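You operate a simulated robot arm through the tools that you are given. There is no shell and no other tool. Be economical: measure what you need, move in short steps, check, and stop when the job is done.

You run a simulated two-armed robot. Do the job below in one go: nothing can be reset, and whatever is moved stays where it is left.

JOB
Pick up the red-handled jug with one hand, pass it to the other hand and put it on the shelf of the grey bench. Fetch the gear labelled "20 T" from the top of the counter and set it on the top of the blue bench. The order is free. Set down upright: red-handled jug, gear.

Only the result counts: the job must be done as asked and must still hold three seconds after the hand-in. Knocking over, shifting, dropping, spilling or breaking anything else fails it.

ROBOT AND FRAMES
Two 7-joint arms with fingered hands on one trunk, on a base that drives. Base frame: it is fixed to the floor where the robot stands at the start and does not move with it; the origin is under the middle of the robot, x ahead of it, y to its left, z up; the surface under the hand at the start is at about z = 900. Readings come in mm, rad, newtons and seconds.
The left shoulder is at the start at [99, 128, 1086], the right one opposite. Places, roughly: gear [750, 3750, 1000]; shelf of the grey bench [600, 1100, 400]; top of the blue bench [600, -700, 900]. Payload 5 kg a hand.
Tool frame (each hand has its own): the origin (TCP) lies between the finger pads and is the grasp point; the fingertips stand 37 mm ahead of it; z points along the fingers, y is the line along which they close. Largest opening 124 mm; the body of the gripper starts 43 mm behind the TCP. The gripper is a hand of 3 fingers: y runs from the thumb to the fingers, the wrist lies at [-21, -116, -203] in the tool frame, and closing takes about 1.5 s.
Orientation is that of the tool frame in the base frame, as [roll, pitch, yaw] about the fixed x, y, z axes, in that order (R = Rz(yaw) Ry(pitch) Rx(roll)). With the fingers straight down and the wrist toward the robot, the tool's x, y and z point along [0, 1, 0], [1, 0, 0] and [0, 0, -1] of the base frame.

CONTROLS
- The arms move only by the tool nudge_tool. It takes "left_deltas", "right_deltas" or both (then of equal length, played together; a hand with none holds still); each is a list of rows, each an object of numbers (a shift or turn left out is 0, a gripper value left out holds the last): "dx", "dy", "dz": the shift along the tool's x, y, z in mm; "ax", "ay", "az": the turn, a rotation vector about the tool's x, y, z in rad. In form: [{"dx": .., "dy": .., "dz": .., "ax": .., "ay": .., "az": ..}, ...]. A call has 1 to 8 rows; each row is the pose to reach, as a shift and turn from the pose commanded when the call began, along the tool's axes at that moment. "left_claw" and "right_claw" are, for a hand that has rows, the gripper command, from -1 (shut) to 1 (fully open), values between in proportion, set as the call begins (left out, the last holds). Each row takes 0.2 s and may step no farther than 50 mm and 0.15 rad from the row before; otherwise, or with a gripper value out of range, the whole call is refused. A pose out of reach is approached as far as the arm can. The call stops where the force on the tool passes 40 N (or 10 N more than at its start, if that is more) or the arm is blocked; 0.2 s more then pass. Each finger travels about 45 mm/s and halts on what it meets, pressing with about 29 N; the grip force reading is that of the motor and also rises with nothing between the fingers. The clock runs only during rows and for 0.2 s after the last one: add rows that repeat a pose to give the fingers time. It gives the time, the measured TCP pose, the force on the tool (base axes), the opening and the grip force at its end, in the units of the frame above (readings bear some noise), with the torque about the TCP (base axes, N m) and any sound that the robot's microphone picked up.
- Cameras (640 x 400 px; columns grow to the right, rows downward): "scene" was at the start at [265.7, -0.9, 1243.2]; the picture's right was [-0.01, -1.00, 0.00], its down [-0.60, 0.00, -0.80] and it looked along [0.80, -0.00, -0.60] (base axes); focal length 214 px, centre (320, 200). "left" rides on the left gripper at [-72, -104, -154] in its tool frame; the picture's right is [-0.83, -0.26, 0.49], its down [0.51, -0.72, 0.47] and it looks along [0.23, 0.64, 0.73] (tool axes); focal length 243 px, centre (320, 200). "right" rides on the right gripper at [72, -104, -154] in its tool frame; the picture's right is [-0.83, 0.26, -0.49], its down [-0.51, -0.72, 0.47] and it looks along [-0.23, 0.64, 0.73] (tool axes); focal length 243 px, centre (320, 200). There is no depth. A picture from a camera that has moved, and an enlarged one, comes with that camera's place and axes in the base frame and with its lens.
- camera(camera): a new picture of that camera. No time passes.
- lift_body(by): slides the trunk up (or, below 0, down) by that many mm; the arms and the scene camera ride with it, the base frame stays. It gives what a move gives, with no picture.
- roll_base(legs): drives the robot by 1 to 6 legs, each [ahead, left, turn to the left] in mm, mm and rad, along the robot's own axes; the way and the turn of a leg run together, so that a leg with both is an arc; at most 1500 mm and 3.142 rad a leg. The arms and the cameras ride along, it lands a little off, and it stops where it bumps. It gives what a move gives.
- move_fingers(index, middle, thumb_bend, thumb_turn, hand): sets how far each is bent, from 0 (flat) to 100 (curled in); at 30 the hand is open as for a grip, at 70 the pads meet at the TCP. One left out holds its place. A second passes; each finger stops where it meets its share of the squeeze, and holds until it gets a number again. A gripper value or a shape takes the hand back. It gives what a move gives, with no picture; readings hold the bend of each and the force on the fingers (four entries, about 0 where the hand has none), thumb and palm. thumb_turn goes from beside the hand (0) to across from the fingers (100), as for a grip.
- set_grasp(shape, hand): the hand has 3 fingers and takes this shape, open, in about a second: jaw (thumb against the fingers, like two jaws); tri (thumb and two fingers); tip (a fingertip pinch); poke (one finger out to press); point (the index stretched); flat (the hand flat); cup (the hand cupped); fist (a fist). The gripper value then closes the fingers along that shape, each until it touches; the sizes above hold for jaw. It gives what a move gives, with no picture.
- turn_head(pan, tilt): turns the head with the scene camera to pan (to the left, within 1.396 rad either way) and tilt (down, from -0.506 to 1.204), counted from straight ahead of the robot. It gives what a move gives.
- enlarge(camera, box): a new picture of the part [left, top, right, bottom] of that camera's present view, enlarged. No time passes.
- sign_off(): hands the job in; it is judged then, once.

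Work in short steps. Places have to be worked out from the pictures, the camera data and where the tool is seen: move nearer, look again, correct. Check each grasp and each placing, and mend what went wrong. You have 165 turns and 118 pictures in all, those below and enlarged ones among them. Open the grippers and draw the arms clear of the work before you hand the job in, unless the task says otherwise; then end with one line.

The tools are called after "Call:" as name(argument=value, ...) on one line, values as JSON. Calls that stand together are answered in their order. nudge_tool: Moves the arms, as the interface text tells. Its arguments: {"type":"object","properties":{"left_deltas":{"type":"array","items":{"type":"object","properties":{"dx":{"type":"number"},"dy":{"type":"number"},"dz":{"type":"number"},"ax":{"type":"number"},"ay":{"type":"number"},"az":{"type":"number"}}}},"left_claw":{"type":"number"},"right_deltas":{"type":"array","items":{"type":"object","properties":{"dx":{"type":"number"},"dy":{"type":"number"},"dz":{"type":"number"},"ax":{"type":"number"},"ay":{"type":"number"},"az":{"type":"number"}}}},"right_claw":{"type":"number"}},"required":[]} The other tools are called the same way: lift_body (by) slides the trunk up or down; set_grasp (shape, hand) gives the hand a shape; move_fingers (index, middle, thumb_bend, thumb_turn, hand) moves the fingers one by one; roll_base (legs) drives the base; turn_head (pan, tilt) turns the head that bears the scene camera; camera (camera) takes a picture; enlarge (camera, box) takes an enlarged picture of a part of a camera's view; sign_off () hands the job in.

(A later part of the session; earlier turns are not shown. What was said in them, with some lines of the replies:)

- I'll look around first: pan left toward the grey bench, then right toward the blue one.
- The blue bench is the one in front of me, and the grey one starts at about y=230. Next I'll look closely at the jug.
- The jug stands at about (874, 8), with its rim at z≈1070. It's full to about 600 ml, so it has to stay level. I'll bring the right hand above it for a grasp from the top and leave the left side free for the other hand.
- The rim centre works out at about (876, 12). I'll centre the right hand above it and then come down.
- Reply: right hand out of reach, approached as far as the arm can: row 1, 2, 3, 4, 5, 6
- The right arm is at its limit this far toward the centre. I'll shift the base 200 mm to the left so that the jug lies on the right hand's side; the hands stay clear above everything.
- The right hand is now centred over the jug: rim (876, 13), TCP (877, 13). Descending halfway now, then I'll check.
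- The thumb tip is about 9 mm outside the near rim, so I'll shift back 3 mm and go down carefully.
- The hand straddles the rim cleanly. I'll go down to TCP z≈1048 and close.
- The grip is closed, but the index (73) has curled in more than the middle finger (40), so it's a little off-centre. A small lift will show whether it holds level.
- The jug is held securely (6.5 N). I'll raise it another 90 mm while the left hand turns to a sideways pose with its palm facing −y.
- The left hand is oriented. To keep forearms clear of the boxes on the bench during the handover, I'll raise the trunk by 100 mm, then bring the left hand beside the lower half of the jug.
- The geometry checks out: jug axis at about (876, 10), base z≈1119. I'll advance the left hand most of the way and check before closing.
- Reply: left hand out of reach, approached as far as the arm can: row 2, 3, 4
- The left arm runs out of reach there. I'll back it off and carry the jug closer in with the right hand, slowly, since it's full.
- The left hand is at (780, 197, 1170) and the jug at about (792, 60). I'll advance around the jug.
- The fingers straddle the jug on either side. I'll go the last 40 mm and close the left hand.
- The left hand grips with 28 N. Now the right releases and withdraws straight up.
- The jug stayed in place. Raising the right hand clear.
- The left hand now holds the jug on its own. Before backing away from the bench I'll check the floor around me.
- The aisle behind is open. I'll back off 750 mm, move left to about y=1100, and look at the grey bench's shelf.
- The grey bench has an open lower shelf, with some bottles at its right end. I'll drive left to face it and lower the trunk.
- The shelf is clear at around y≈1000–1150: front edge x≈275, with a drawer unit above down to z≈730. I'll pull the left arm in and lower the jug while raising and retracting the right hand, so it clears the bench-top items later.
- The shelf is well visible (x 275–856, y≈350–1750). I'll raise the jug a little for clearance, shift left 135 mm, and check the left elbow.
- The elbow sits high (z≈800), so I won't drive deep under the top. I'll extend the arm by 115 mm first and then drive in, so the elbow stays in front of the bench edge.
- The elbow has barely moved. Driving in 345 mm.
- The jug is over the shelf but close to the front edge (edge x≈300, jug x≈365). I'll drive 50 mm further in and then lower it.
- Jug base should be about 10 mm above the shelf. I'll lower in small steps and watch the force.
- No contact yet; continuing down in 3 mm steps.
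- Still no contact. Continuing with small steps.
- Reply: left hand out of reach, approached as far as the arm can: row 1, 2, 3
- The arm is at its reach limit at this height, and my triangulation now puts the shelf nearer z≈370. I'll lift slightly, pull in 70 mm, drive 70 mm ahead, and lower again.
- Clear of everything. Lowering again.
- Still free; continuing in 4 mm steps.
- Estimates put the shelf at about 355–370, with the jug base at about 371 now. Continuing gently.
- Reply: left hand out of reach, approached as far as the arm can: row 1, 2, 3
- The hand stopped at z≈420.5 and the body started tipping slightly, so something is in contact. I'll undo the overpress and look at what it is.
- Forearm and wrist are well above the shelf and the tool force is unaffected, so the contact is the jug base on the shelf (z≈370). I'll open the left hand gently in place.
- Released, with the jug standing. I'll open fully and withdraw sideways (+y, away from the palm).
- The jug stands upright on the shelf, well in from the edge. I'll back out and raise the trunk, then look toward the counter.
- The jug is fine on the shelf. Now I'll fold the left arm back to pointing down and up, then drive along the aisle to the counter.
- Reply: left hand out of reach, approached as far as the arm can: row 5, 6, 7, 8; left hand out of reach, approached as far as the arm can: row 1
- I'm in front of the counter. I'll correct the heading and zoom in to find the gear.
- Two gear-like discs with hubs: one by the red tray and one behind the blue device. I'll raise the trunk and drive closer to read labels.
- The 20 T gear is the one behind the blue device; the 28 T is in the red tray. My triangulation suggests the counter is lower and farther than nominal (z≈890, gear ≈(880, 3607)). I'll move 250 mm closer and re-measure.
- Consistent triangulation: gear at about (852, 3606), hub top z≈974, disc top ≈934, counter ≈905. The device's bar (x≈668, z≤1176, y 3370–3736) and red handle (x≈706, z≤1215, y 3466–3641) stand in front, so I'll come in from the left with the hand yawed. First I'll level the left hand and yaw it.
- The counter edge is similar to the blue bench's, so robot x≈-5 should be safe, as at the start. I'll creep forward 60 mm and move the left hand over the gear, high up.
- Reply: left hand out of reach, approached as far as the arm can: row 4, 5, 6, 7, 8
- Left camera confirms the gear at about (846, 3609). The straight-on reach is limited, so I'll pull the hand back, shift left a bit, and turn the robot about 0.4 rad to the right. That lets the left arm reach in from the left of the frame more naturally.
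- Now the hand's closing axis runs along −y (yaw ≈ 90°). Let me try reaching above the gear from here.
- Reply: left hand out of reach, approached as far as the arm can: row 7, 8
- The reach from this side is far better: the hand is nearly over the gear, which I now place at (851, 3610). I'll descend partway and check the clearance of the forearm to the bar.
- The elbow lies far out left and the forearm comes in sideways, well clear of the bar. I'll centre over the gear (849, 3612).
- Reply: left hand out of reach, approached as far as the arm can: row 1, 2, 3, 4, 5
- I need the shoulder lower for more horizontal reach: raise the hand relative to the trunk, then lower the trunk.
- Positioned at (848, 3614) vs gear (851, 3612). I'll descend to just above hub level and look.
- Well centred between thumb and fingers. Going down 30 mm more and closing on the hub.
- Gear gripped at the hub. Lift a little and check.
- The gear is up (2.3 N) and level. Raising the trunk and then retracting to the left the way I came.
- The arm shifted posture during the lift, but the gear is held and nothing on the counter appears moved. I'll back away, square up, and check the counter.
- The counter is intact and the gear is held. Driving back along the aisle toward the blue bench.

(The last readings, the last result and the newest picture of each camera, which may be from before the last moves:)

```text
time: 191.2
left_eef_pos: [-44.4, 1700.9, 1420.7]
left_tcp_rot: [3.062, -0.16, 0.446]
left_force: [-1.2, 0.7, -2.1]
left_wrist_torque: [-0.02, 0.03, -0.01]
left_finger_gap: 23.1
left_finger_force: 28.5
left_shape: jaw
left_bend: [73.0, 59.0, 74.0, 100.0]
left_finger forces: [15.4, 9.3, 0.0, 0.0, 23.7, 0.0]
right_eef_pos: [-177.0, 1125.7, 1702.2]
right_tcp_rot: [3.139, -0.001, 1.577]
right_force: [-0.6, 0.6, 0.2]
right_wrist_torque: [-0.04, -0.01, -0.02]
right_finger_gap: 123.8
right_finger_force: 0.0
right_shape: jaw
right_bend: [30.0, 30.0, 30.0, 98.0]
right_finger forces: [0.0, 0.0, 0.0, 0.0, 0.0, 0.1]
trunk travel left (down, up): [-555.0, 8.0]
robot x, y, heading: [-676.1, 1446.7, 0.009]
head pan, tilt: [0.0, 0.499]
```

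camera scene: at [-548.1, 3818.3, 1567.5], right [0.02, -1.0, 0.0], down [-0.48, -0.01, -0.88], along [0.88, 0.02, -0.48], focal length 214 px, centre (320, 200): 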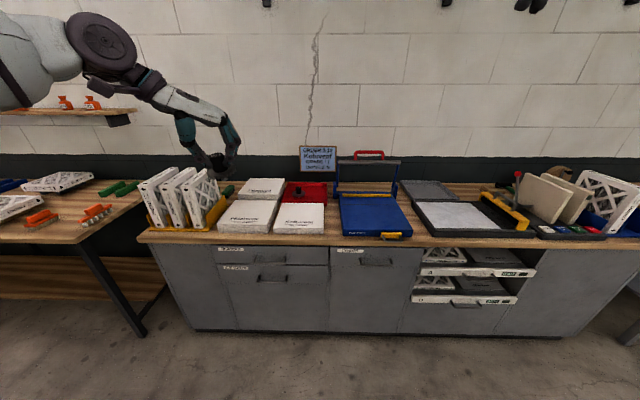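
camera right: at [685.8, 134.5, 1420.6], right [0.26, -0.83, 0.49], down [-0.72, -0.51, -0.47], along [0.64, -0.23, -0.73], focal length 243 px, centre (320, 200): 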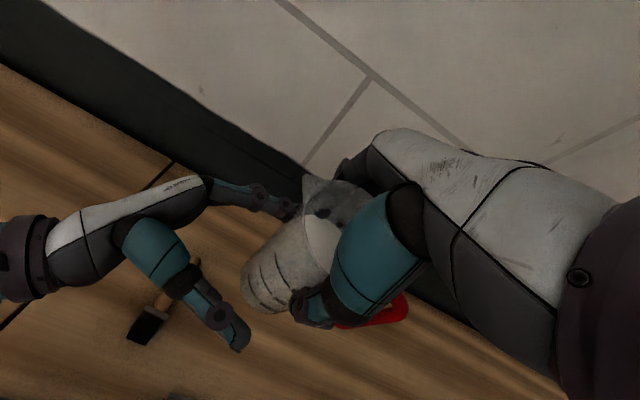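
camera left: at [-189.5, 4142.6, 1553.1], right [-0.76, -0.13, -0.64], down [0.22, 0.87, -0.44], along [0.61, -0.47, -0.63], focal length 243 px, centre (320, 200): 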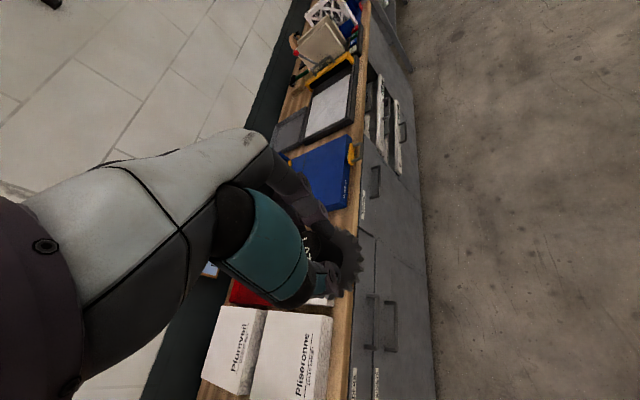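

Call:
roll_base(legs=[[0, 0, -0.009], [0, -1400, 0], [0, -240, 0]])

Call:
turn_head(pan=0.15, tilt=0.5)

Call:
camera(camera="scene")

```text
time: 206.2
left_eef_pos: [-33.0, 75.9, 1421.5]
left_tcp_rot: [3.059, -0.161, 0.46]
left_force: [-0.2, -0.2, -2.4]
left_wrist_torque: [-0.03, 0.02, -0.01]
left_finger_gap: 22.8
left_finger_force: 29.3
left_shape: jaw
left_bend: [73.0, 59.0, 74.0, 100.0]
left_finger forces: [15.5, 9.4, 0.0, 0.0, 23.7, 0.0]
right_eef_pos: [-159.0, -501.3, 1702.5]
right_tcp_rot: [3.139, 0.003, 1.588]
right_force: [0.4, 0.5, 0.4]
right_wrist_torque: [-0.06, -0.01, 0.04]
right_finger_gap: 123.9
right_finger_force: 0.0
right_shape: jaw
right_bend: [30.0, 30.0, 30.0, 98.0]
right_finger forces: [0.0, 0.0, 0.1, 0.0, 0.0, 0.0]
trunk travel left (down, up): [-555.0, 8.0]
robot x, y, heading: [-658.0, -186.7, 0.018]
head pan, tilt: [0.0, 0.499]
```

```text
time: 206.9
left_eef_pos: [-33.3, 75.4, 1421.1]
left_tcp_rot: [3.062, -0.159, 0.459]
left_force: [0.2, 0.5, -2.8]
left_wrist_torque: [-0.04, 0.06, 0.04]
left_finger_gap: 23.1
left_finger_force: 28.7
left_shape: jaw
left_bend: [73.0, 59.0, 74.0, 100.0]
left_finger forces: [15.4, 9.4, 0.0, 0.1, 23.7, 0.1]
right_eef_pos: [-157.2, -501.8, 1702.1]
right_tcp_rot: [3.138, -0.001, 1.589]
right_force: [0.1, -0.1, 0.1]
right_wrist_torque: [-0.04, 0.02, 0.02]
right_finger_gap: 123.8
right_finger_force: 0.0
right_shape: jaw
right_bend: [30.0, 30.0, 30.0, 98.0]
right_finger forces: [0.0, 0.1, 0.1, 0.1, 0.1, 0.0]
trunk travel left (down, up): [-555.0, 8.0]
robot x, y, heading: [-659.9, -187.9, 0.015]
head pan, tilt: [0.15, 0.499]
```

```text
30 pictures are left
camera scene: at [-530.5, -172.1, 1567.5], right [0.17, -0.99, 0.0], down [-0.47, -0.08, -0.88], along [0.87, 0.15, -0.48], focal length 214 px, centre (320, 200)
```

scene: 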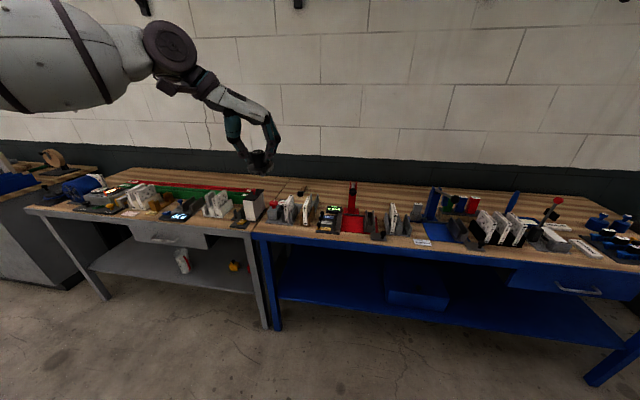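

The jug still stands on the shelf. I'll level the gear hand and rotate it back to pointing ahead.

Call:
nudge_tool(left_deltas=[{"ax": 0.04, "ay": -0.08}, {"ax": 0.08, "ay": -0.161}])

Call:
nudge_tool(left_deltas=[{"az": -0.14}, {"az": -0.28}, {"az": -0.42}, {"az": -0.56}, {"az": -0.7}, {"az": -0.84}, {"az": -0.98}, {"az": -1.11}])

Call:
roll_base(legs=[[0, 0, -0.016], [400, 0, 0]])

Call:
turn_head(pan=0.15, tilt=0.7)

Call:
camera(camera="scene")

```text
time: 207.5
left_eef_pos: [-31.0, 74.4, 1419.8]
left_tcp_rot: [-3.14, 0.001, 0.454]
left_force: [0.9, 0.7, -2.0]
left_wrist_torque: [0.02, 0.02, -0.01]
left_finger_gap: 23.0
left_finger_force: 28.5
left_shape: jaw
left_bend: [73.0, 59.0, 74.0, 100.0]
left_finger forces: [15.3, 9.5, 0.1, 0.1, 23.7, 0.0]
right_eef_pos: [-155.7, -503.6, 1701.8]
right_tcp_rot: [3.14, 0.0, 1.588]
right_force: [-0.1, -0.7, -0.2]
right_wrist_torque: [0.01, 0.05, 0.01]
right_finger_gap: 123.9
right_finger_force: 0.0
right_shape: jaw
right_bend: [30.0, 30.0, 30.0, 98.0]
right_finger forces: [0.1, 0.1, 0.0, 0.0, 0.1, 0.0]
trunk travel left (down, up): [-555.0, 8.0]
robot x, y, heading: [-659.3, -190.2, 0.013]
head pan, tilt: [0.15, 0.499]
```

```text
time: 209.3
left_eef_pos: [-32.3, 73.5, 1421.4]
left_tcp_rot: [-3.14, -0.003, 1.567]
left_force: [-0.6, -0.7, -2.3]
left_wrist_torque: [0.02, 0.0, -0.04]
left_finger_gap: 22.8
left_finger_force: 28.9
left_shape: jaw
left_bend: [73.0, 59.0, 74.0, 100.0]
left_finger forces: [15.5, 9.6, 0.0, 0.0, 23.6, 0.0]
right_eef_pos: [-158.9, -503.9, 1703.4]
right_tcp_rot: [3.135, 0.0, 1.588]
right_force: [-0.1, -0.3, 0.1]
right_wrist_torque: [0.0, -0.01, -0.03]
right_finger_gap: 123.9
right_finger_force: 0.1
right_shape: jaw
right_bend: [30.0, 30.0, 30.0, 98.0]
right_finger forces: [0.1, 0.0, 0.1, 0.0, 0.0, 0.0]
trunk travel left (down, up): [-555.0, 8.0]
robot x, y, heading: [-662.1, -189.8, 0.015]
head pan, tilt: [0.15, 0.499]
```

```text
time: 212.1
left_eef_pos: [363.4, 66.8, 1424.8]
left_tcp_rot: [3.135, 0.0, 1.546]
left_force: [-0.2, 1.2, -1.6]
left_wrist_torque: [-0.01, -0.02, 0.01]
left_finger_gap: 23.0
left_finger_force: 28.7
left_shape: jaw
left_bend: [73.0, 59.0, 74.0, 100.0]
left_finger forces: [15.6, 9.6, 0.1, 0.1, 23.7, 0.1]
right_eef_pos: [228.3, -510.1, 1704.9]
right_tcp_rot: [3.132, 0.0, 1.573]
right_force: [-0.4, 0.3, 0.3]
right_wrist_torque: [0.02, -0.03, -0.04]
right_finger_gap: 123.9
right_finger_force: 0.1
right_shape: jaw
right_bend: [30.0, 30.0, 30.0, 98.0]
right_finger forces: [0.0, 0.1, 0.0, 0.0, 0.0, 0.0]
trunk travel left (down, up): [-555.0, 8.0]
robot x, y, heading: [-268.4, -189.8, 0.005]
head pan, tilt: [0.15, 0.499]
```

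```text
time: 212.8
left_eef_pos: [365.3, 65.8, 1421.4]
left_tcp_rot: [3.14, 0.0, 1.547]
left_force: [-0.9, -0.1, -1.4]
left_wrist_torque: [-0.03, -0.02, -0.02]
left_finger_gap: 22.9
left_finger_force: 29.5
left_shape: jaw
left_bend: [73.0, 59.0, 74.0, 100.0]
left_finger forces: [15.5, 9.7, 0.0, 0.0, 23.6, 0.0]
right_eef_pos: [229.9, -512.2, 1703.7]
right_tcp_rot: [3.134, 0.001, 1.572]
right_force: [0.2, 0.9, -0.1]
right_wrist_torque: [0.0, -0.05, -0.01]
right_finger_gap: 123.8
right_finger_force: 0.1
right_shape: jaw
right_bend: [30.0, 30.0, 30.0, 98.0]
right_finger forces: [0.1, 0.1, 0.0, 0.0, 0.1, 0.0]
trunk travel left (down, up): [-555.0, 8.0]
robot x, y, heading: [-262.6, -190.4, -0.003]
head pan, tilt: [0.15, 0.7]
```

```text
29 pictures are left
camera scene: at [-142.6, -175.1, 1550.2], right [0.15, -0.99, 0.0], down [-0.64, -0.1, -0.77], along [0.76, 0.12, -0.64], focal length 214 px, centre (320, 200)
```

scene: 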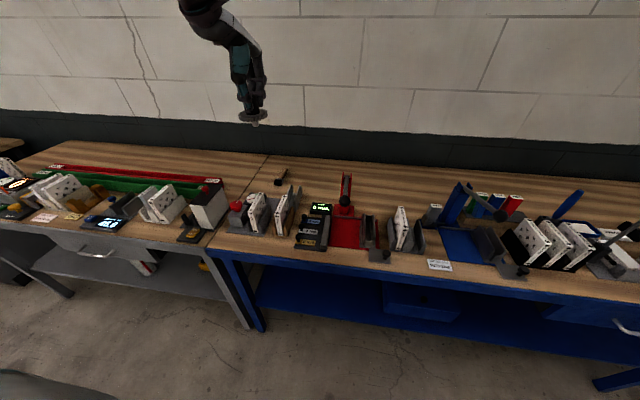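

There's a wide free strip at the back of the blue bench. I'll drive up to x≈-10, lower the trunk 200 mm and reach toward (830, 10).

Call:
roll_base(legs=[[250, 0, 0]])

Call:
nudge_tool(left_deltas=[{"dy": 35, "dx": -8}, {"dy": 70, "dx": -16}, {"dy": 105, "dx": -24}, {"dy": 140, "dx": -32}, {"dy": 175, "dx": -40}, {"dy": 205, "dx": -45}])

Call:
lift_body(by=-220)

Call:
camera(camera="left")

Call:
camera(camera="scene")

```text
time: 214.7
left_eef_pos: [609.5, 62.3, 1426.3]
left_tcp_rot: [3.135, -0.002, 1.543]
left_force: [-0.6, 0.1, -2.0]
left_wrist_torque: [-0.02, -0.03, 0.04]
left_finger_gap: 23.2
left_finger_force: 29.7
left_shape: jaw
left_bend: [73.0, 59.0, 74.0, 100.0]
left_finger forces: [15.5, 9.5, 0.1, 0.0, 23.9, 0.0]
right_eef_pos: [469.7, -512.5, 1706.9]
right_tcp_rot: [3.129, 0.002, 1.569]
right_force: [-0.1, 0.5, 0.3]
right_wrist_torque: [0.04, -0.07, 0.02]
right_finger_gap: 123.9
right_finger_force: 0.0
right_shape: jaw
right_bend: [30.0, 30.0, 30.0, 98.0]
right_finger forces: [0.0, 0.1, 0.0, 0.0, 0.1, 0.0]
trunk travel left (down, up): [-555.0, 8.0]
robot x, y, heading: [-17.0, -187.8, 0.002]
head pan, tilt: [0.15, 0.7]
```

```text
time: 216.1
left_eef_pos: [821.2, 16.9, 1418.1]
left_tcp_rot: [-3.139, -0.001, 1.543]
left_force: [0.5, -0.5, -2.5]
left_wrist_torque: [0.02, 0.01, 0.02]
left_finger_gap: 23.1
left_finger_force: 28.9
left_shape: jaw
left_bend: [73.0, 59.0, 74.0, 100.0]
left_finger forces: [15.7, 9.9, 0.0, 0.0, 23.8, 0.0]
right_eef_pos: [481.5, -511.7, 1701.8]
right_tcp_rot: [3.138, 0.001, 1.571]
right_force: [0.1, 0.3, -0.1]
right_wrist_torque: [-0.02, 0.03, 0.01]
right_finger_gap: 123.9
right_finger_force: 0.1
right_shape: jaw
right_bend: [30.0, 30.0, 30.0, 98.0]
right_finger forces: [0.1, 0.1, 0.1, 0.0, 0.0, 0.0]
trunk travel left (down, up): [-555.0, 8.0]
robot x, y, heading: [-19.8, -188.8, -0.001]
head pan, tilt: [0.15, 0.7]
```

```text
time: 218.4
left_eef_pos: [818.2, 11.9, 1201.4]
left_tcp_rot: [3.138, 0.0, 1.543]
left_force: [0.9, 0.3, -2.1]
left_wrist_torque: [0.03, -0.01, 0.0]
left_finger_gap: 22.7
left_finger_force: 29.1
left_shape: jaw
left_bend: [73.0, 59.0, 74.0, 100.0]
left_finger forces: [15.5, 9.9, 0.0, 0.0, 23.7, 0.0]
right_eef_pos: [478.5, -512.7, 1483.2]
right_tcp_rot: [3.134, -0.001, 1.57]
right_force: [-0.9, -0.1, -0.4]
right_wrist_torque: [-0.03, 0.0, 0.0]
right_finger_gap: 123.9
right_finger_force: 0.0
right_shape: jaw
right_bend: [30.0, 30.0, 30.0, 98.0]
right_finger forces: [0.1, 0.1, 0.0, 0.0, 0.0, 0.0]
trunk travel left (down, up): [-335.0, 228.0]
robot x, y, heading: [-21.9, -186.2, -0.0]
head pan, tilt: [0.15, 0.7]
```

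```text
28 pictures are left
camera left: at [711.6, -58.0, 1356.7], right [-0.28, -0.82, -0.49], down [-0.71, 0.53, -0.47], along [0.65, 0.21, -0.73], focal length 243 px, centre (320, 200)
```

left: 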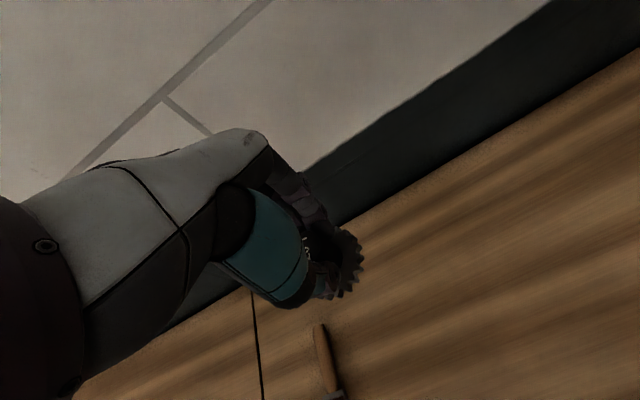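

```text
27 pictures are left
camera scene: at [229.0, -176.0, 1299.1], right [0.15, -0.99, 0.0], down [-0.64, -0.09, -0.77], along [0.76, 0.11, -0.64], focal length 214 px, centre (320, 200)
```

scene: 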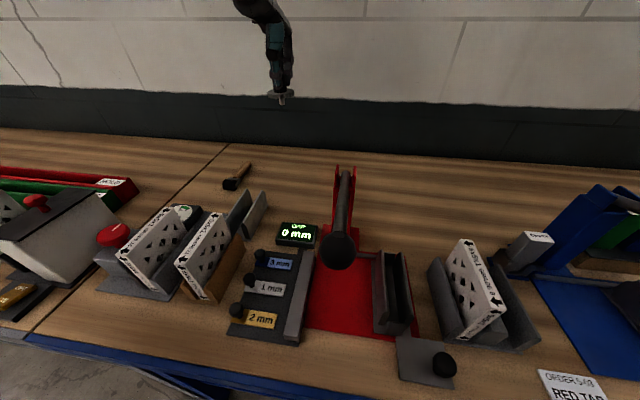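

The spot below is free. Descending to about 15 mm above the top.

Call:
nudge_tool(left_deltas=[{"dz": 35, "dx": -5}, {"dz": 70, "dx": -10}, {"dz": 105, "dx": -10}, {"dz": 140, "dx": -10}, {"dz": 170, "dx": -10}, {"dz": 195, "dx": -10}, {"dz": 205, "dx": -10}])

Call:
enlarge(camera="scene", box=[220, 90, 380, 190])

```text
time: 220.0
left_eef_pos: [819.3, 0.3, 997.0]
left_tcp_rot: [3.141, 0.001, 1.542]
left_force: [0.3, 0.9, -1.9]
left_wrist_torque: [0.04, 0.01, 0.05]
left_finger_gap: 23.0
left_finger_force: 28.8
left_shape: jaw
left_bend: [73.0, 59.0, 74.0, 100.0]
left_finger forces: [15.6, 9.8, 0.0, 0.0, 23.5, 0.1]
right_eef_pos: [477.9, -512.1, 1483.6]
right_tcp_rot: [3.136, 0.0, 1.568]
right_force: [0.1, -0.1, 0.2]
right_wrist_torque: [0.0, 0.0, -0.01]
right_finger_gap: 123.7
right_finger_force: 0.0
right_shape: jaw
right_bend: [30.0, 30.0, 30.0, 98.0]
right_finger forces: [0.1, 0.1, 0.1, 0.1, 0.1, 0.1]
trunk travel left (down, up): [-335.0, 228.0]
robot x, y, heading: [-17.5, -186.8, 0.003]
head pan, tilt: [0.15, 0.7]
```

```text
4.00 times, centred on (300, 140) of scene
camera zoom: at [229.7, -175.8, 1298.9], right [0.15, -0.99, 0.0], down [-0.64, -0.1, -0.76], along [0.76, 0.11, -0.64], focal length 858 px, centre (400, 440)
```

zoom: 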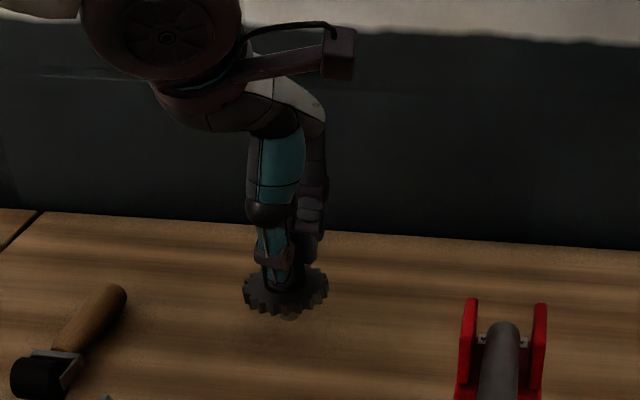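

Clear and level. Lowering in small steps while watching the vertical force (-2 N means hanging free).

Call:
nudge_tool(left_deltas=[{"dz": 5}, {"dz": 10}, {"dz": 10}])

Call:
nudge_tool(left_deltas=[{"dz": 2}, {"dz": 5}, {"dz": 5}])

Call:
nudge_tool(left_deltas=[{"dz": 1.5}, {"dz": 3}, {"dz": 3}])

```text
time: 220.8
left_eef_pos: [818.3, 2.5, 987.1]
left_tcp_rot: [-3.141, -0.001, 1.543]
left_force: [0.1, 0.5, -2.2]
left_wrist_torque: [-0.03, -0.02, -0.01]
left_finger_gap: 23.2
left_finger_force: 29.4
left_shape: jaw
left_bend: [73.0, 59.0, 74.0, 100.0]
left_finger forces: [15.6, 10.0, 0.1, 0.0, 23.5, 0.1]
right_eef_pos: [477.2, -511.1, 1483.3]
right_tcp_rot: [3.137, 0.0, 1.568]
right_force: [-0.3, 0.9, 0.0]
right_wrist_torque: [0.02, -0.02, 0.02]
right_finger_gap: 123.8
right_finger_force: 0.0
right_shape: jaw
right_bend: [30.0, 30.0, 30.0, 98.0]
right_finger forces: [0.1, 0.1, 0.0, 0.0, 0.1, 0.0]
trunk travel left (down, up): [-335.0, 228.0]
robot x, y, heading: [-20.0, -182.4, -0.004]
head pan, tilt: [0.15, 0.7]
```

```text
time: 221.6
left_eef_pos: [817.9, 1.8, 980.9]
left_tcp_rot: [3.141, 0.0, 1.544]
left_force: [-0.7, -0.3, -1.7]
left_wrist_torque: [-0.06, -0.01, 0.06]
left_finger_gap: 22.9
left_finger_force: 28.9
left_shape: jaw
left_bend: [73.0, 59.0, 74.0, 100.0]
left_finger forces: [15.5, 10.1, 0.1, 0.0, 23.5, 0.1]
right_eef_pos: [478.4, -510.0, 1483.2]
right_tcp_rot: [3.137, -0.001, 1.569]
right_force: [1.0, -0.2, 0.1]
right_wrist_torque: [-0.01, -0.03, -0.01]
right_finger_gap: 123.8
right_finger_force: 0.0
right_shape: jaw
right_bend: [30.0, 30.0, 30.0, 98.0]
right_finger forces: [0.0, 0.1, 0.0, 0.1, 0.0, 0.1]
trunk travel left (down, up): [-335.0, 228.0]
robot x, y, heading: [-18.1, -188.8, -0.005]
head pan, tilt: [0.15, 0.7]
```

```text
time: 222.4
left_eef_pos: [818.1, 1.1, 980.4]
left_tcp_rot: [3.14, 0.0, 1.544]
left_force: [-0.5, 0.7, 5.0]
left_wrist_torque: [0.02, -0.01, 0.0]
left_finger_gap: 22.9
left_finger_force: 29.3
left_shape: jaw
left_bend: [73.0, 59.0, 75.0, 100.0]
left_finger forces: [16.3, 10.6, 0.1, 0.0, 25.0, 0.0]
right_eef_pos: [477.2, -514.2, 1484.0]
right_tcp_rot: [3.134, 0.0, 1.569]
right_force: [0.4, -0.3, -0.3]
right_wrist_torque: [0.0, -0.01, 0.01]
right_finger_gap: 124.0
right_finger_force: 0.1
right_shape: jaw
right_bend: [30.0, 30.0, 30.0, 98.0]
right_finger forces: [0.0, 0.0, 0.0, 0.0, 0.1, 0.0]
trunk travel left (down, up): [-335.0, 228.0]
robot x, y, heading: [-18.8, -190.0, -0.006]
head pan, tilt: [0.15, 0.7]
```

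Contact is registered (+5 N) at z≈980. I'll release: relax 1 mm, open, and go up.

Call:
nudge_tool(left_deltas=[{"dz": -1}, {"dz": -1}, {"dz": -1}, {"dz": -1}, {"dz": -1}, {"dz": -1}, {"dz": -1}, {"dz": -1}], left_claw=1)

Call:
enlarge(camera="scene", box=[220, 90, 380, 190])

```text
time: 224.2
left_eef_pos: [818.2, 2.1, 980.3]
left_tcp_rot: [-3.141, -0.001, 1.543]
left_force: [0.8, 0.3, 0.1]
left_wrist_torque: [-0.04, -0.04, -0.01]
left_finger_gap: 123.3
left_finger_force: 0.1
left_shape: jaw
left_bend: [30.0, 30.0, 30.0, 98.0]
left_finger forces: [0.0, 0.0, 0.0, 0.0, 0.0, 0.1]
right_eef_pos: [478.4, -512.7, 1483.1]
right_tcp_rot: [3.136, -0.001, 1.569]
right_force: [0.4, -0.1, 0.0]
right_wrist_torque: [-0.02, 0.01, 0.0]
right_finger_gap: 123.8
right_finger_force: 0.0
right_shape: jaw
right_bend: [30.0, 30.0, 30.0, 98.0]
right_finger forces: [0.1, 0.0, 0.0, 0.1, 0.0, 0.0]
trunk travel left (down, up): [-335.0, 228.0]
robot x, y, heading: [-22.8, -190.4, 0.0]
head pan, tilt: [0.15, 0.7]
```

```text
4.00 times, centred on (300, 140) of scene
camera zoom: at [229.3, -176.0, 1299.0], right [0.15, -0.99, 0.0], down [-0.64, -0.09, -0.76], along [0.76, 0.11, -0.64], focal length 858 px, centre (400, 440)
```

zoom: 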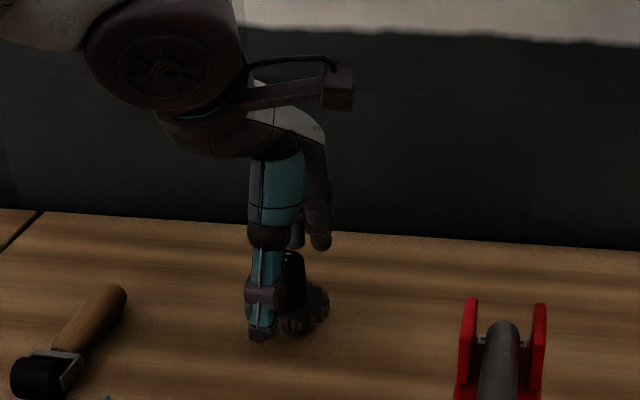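

The gear is free and standing. Raising the hand straight up and checking.

Call:
nudge_tool(left_deltas=[{"dz": -20}, {"dz": -50}, {"dz": -90}, {"dz": -130}, {"dz": -170}, {"dz": -200, "dy": -40}, {"dz": -220, "dy": -85}, {"dz": -230, "dy": -130}])

Call:
enlarge(camera="scene", box=[220, 90, 380, 190])

```text
time: 226.0
left_eef_pos: [685.3, 6.2, 1211.0]
left_tcp_rot: [3.139, 0.001, 1.542]
left_force: [-0.9, -0.3, 0.4]
left_wrist_torque: [0.03, 0.01, 0.03]
left_finger_gap: 123.6
left_finger_force: 0.1
left_shape: jaw
left_bend: [30.0, 30.0, 30.0, 98.0]
left_finger forces: [0.1, 0.0, 0.0, 0.0, 0.1, 0.1]
right_eef_pos: [477.2, -511.1, 1483.9]
right_tcp_rot: [3.133, 0.001, 1.567]
right_force: [-0.1, 0.7, -0.4]
right_wrist_torque: [0.02, -0.02, 0.0]
right_finger_gap: 123.7
right_finger_force: 0.0
right_shape: jaw
right_bend: [30.0, 30.0, 30.0, 98.0]
right_finger forces: [0.1, 0.0, 0.0, 0.0, 0.0, 0.0]
trunk travel left (down, up): [-335.0, 228.0]
robot x, y, heading: [-17.7, -188.7, -0.001]
head pan, tilt: [0.15, 0.7]
```

```text
4.00 times, centred on (300, 140) of scene
camera zoom: at [227.3, -175.7, 1299.4], right [0.15, -0.99, 0.0], down [-0.64, -0.09, -0.77], along [0.76, 0.11, -0.64], focal length 858 px, centre (400, 440)
```

zoom: 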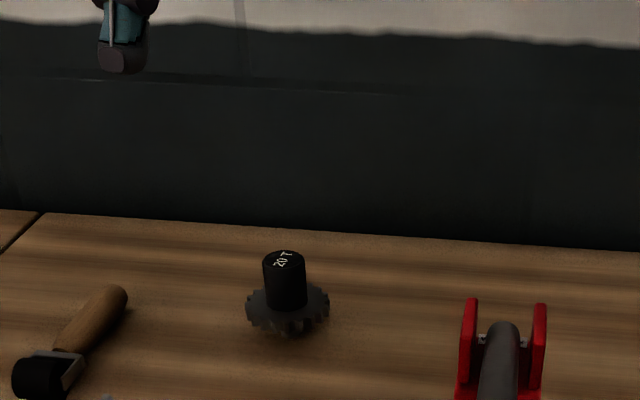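

The gear stands upright on the blue bench. I'll back away to clear the work and take a last look at the jug.

Call:
roll_base(legs=[[-600, 0, 0]])

Call:
turn_head(pan=0.8, tilt=0.5)

Call:
camera(camera="scene")

```text
time: 229.4
left_eef_pos: [80.9, 9.2, 1207.8]
left_tcp_rot: [-3.141, -0.002, 1.549]
left_force: [-0.7, 0.0, -0.6]
left_wrist_torque: [0.01, 0.0, -0.01]
left_finger_gap: 123.7
left_finger_force: 0.1
left_shape: jaw
left_bend: [30.0, 30.0, 30.0, 98.0]
left_finger forces: [0.0, 0.0, 0.0, 0.0, 0.0, 0.0]
right_eef_pos: [-125.8, -509.9, 1482.5]
right_tcp_rot: [3.138, 0.0, 1.577]
right_force: [0.6, -0.3, 0.5]
right_wrist_torque: [-0.04, 0.03, 0.01]
right_finger_gap: 123.8
right_finger_force: 0.1
right_shape: jaw
right_bend: [30.0, 30.0, 30.0, 98.0]
right_finger forces: [0.0, 0.0, 0.0, 0.0, 0.0, 0.0]
trunk travel left (down, up): [-335.0, 228.0]
robot x, y, heading: [-625.6, -187.3, 0.004]
head pan, tilt: [0.15, 0.7]
```

```text
time: 230.4
left_eef_pos: [80.1, 9.5, 1210.0]
left_tcp_rot: [-3.141, -0.001, 1.551]
left_force: [0.3, -0.4, -1.2]
left_wrist_torque: [0.03, 0.01, 0.0]
left_finger_gap: 123.6
left_finger_force: 0.1
left_shape: jaw
left_bend: [30.0, 30.0, 30.0, 98.0]
left_finger forces: [0.1, 0.0, 0.1, 0.0, 0.0, 0.1]
right_eef_pos: [-127.5, -510.1, 1483.2]
right_tcp_rot: [3.137, 0.0, 1.576]
right_force: [0.2, 0.4, 0.0]
right_wrist_torque: [0.03, -0.02, 0.02]
right_finger_gap: 123.9
right_finger_force: 0.0
right_shape: jaw
right_bend: [30.0, 30.0, 30.0, 98.0]
right_finger forces: [0.0, 0.0, 0.1, 0.0, 0.0, 0.1]
trunk travel left (down, up): [-335.0, 228.0]
robot x, y, heading: [-626.6, -185.6, 0.002]
head pan, tilt: [0.799, 0.499]
```

```text
23 pictures are left
camera scene: at [-398.2, -122.5, 1316.6], right [0.72, -0.7, 0.0], down [-0.33, -0.34, -0.88], along [0.61, 0.63, -0.48], focal length 214 px, centre (320, 200)
```

scene: 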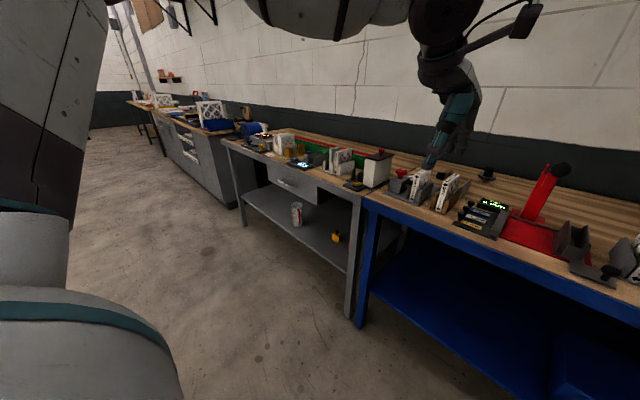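

The jug is upright on the grey bench's shelf, the gear is upright on the blue bench, both hands are open and the arms are clear. Handing in.

Call:
sign_off()

```text
The job is handed in.
```

The job is handed in. The red-handled jug was passed from the right hand to the left and stands upright on the grey bench's shelf. The "20 T" gear stands upright on top of the blue bench.
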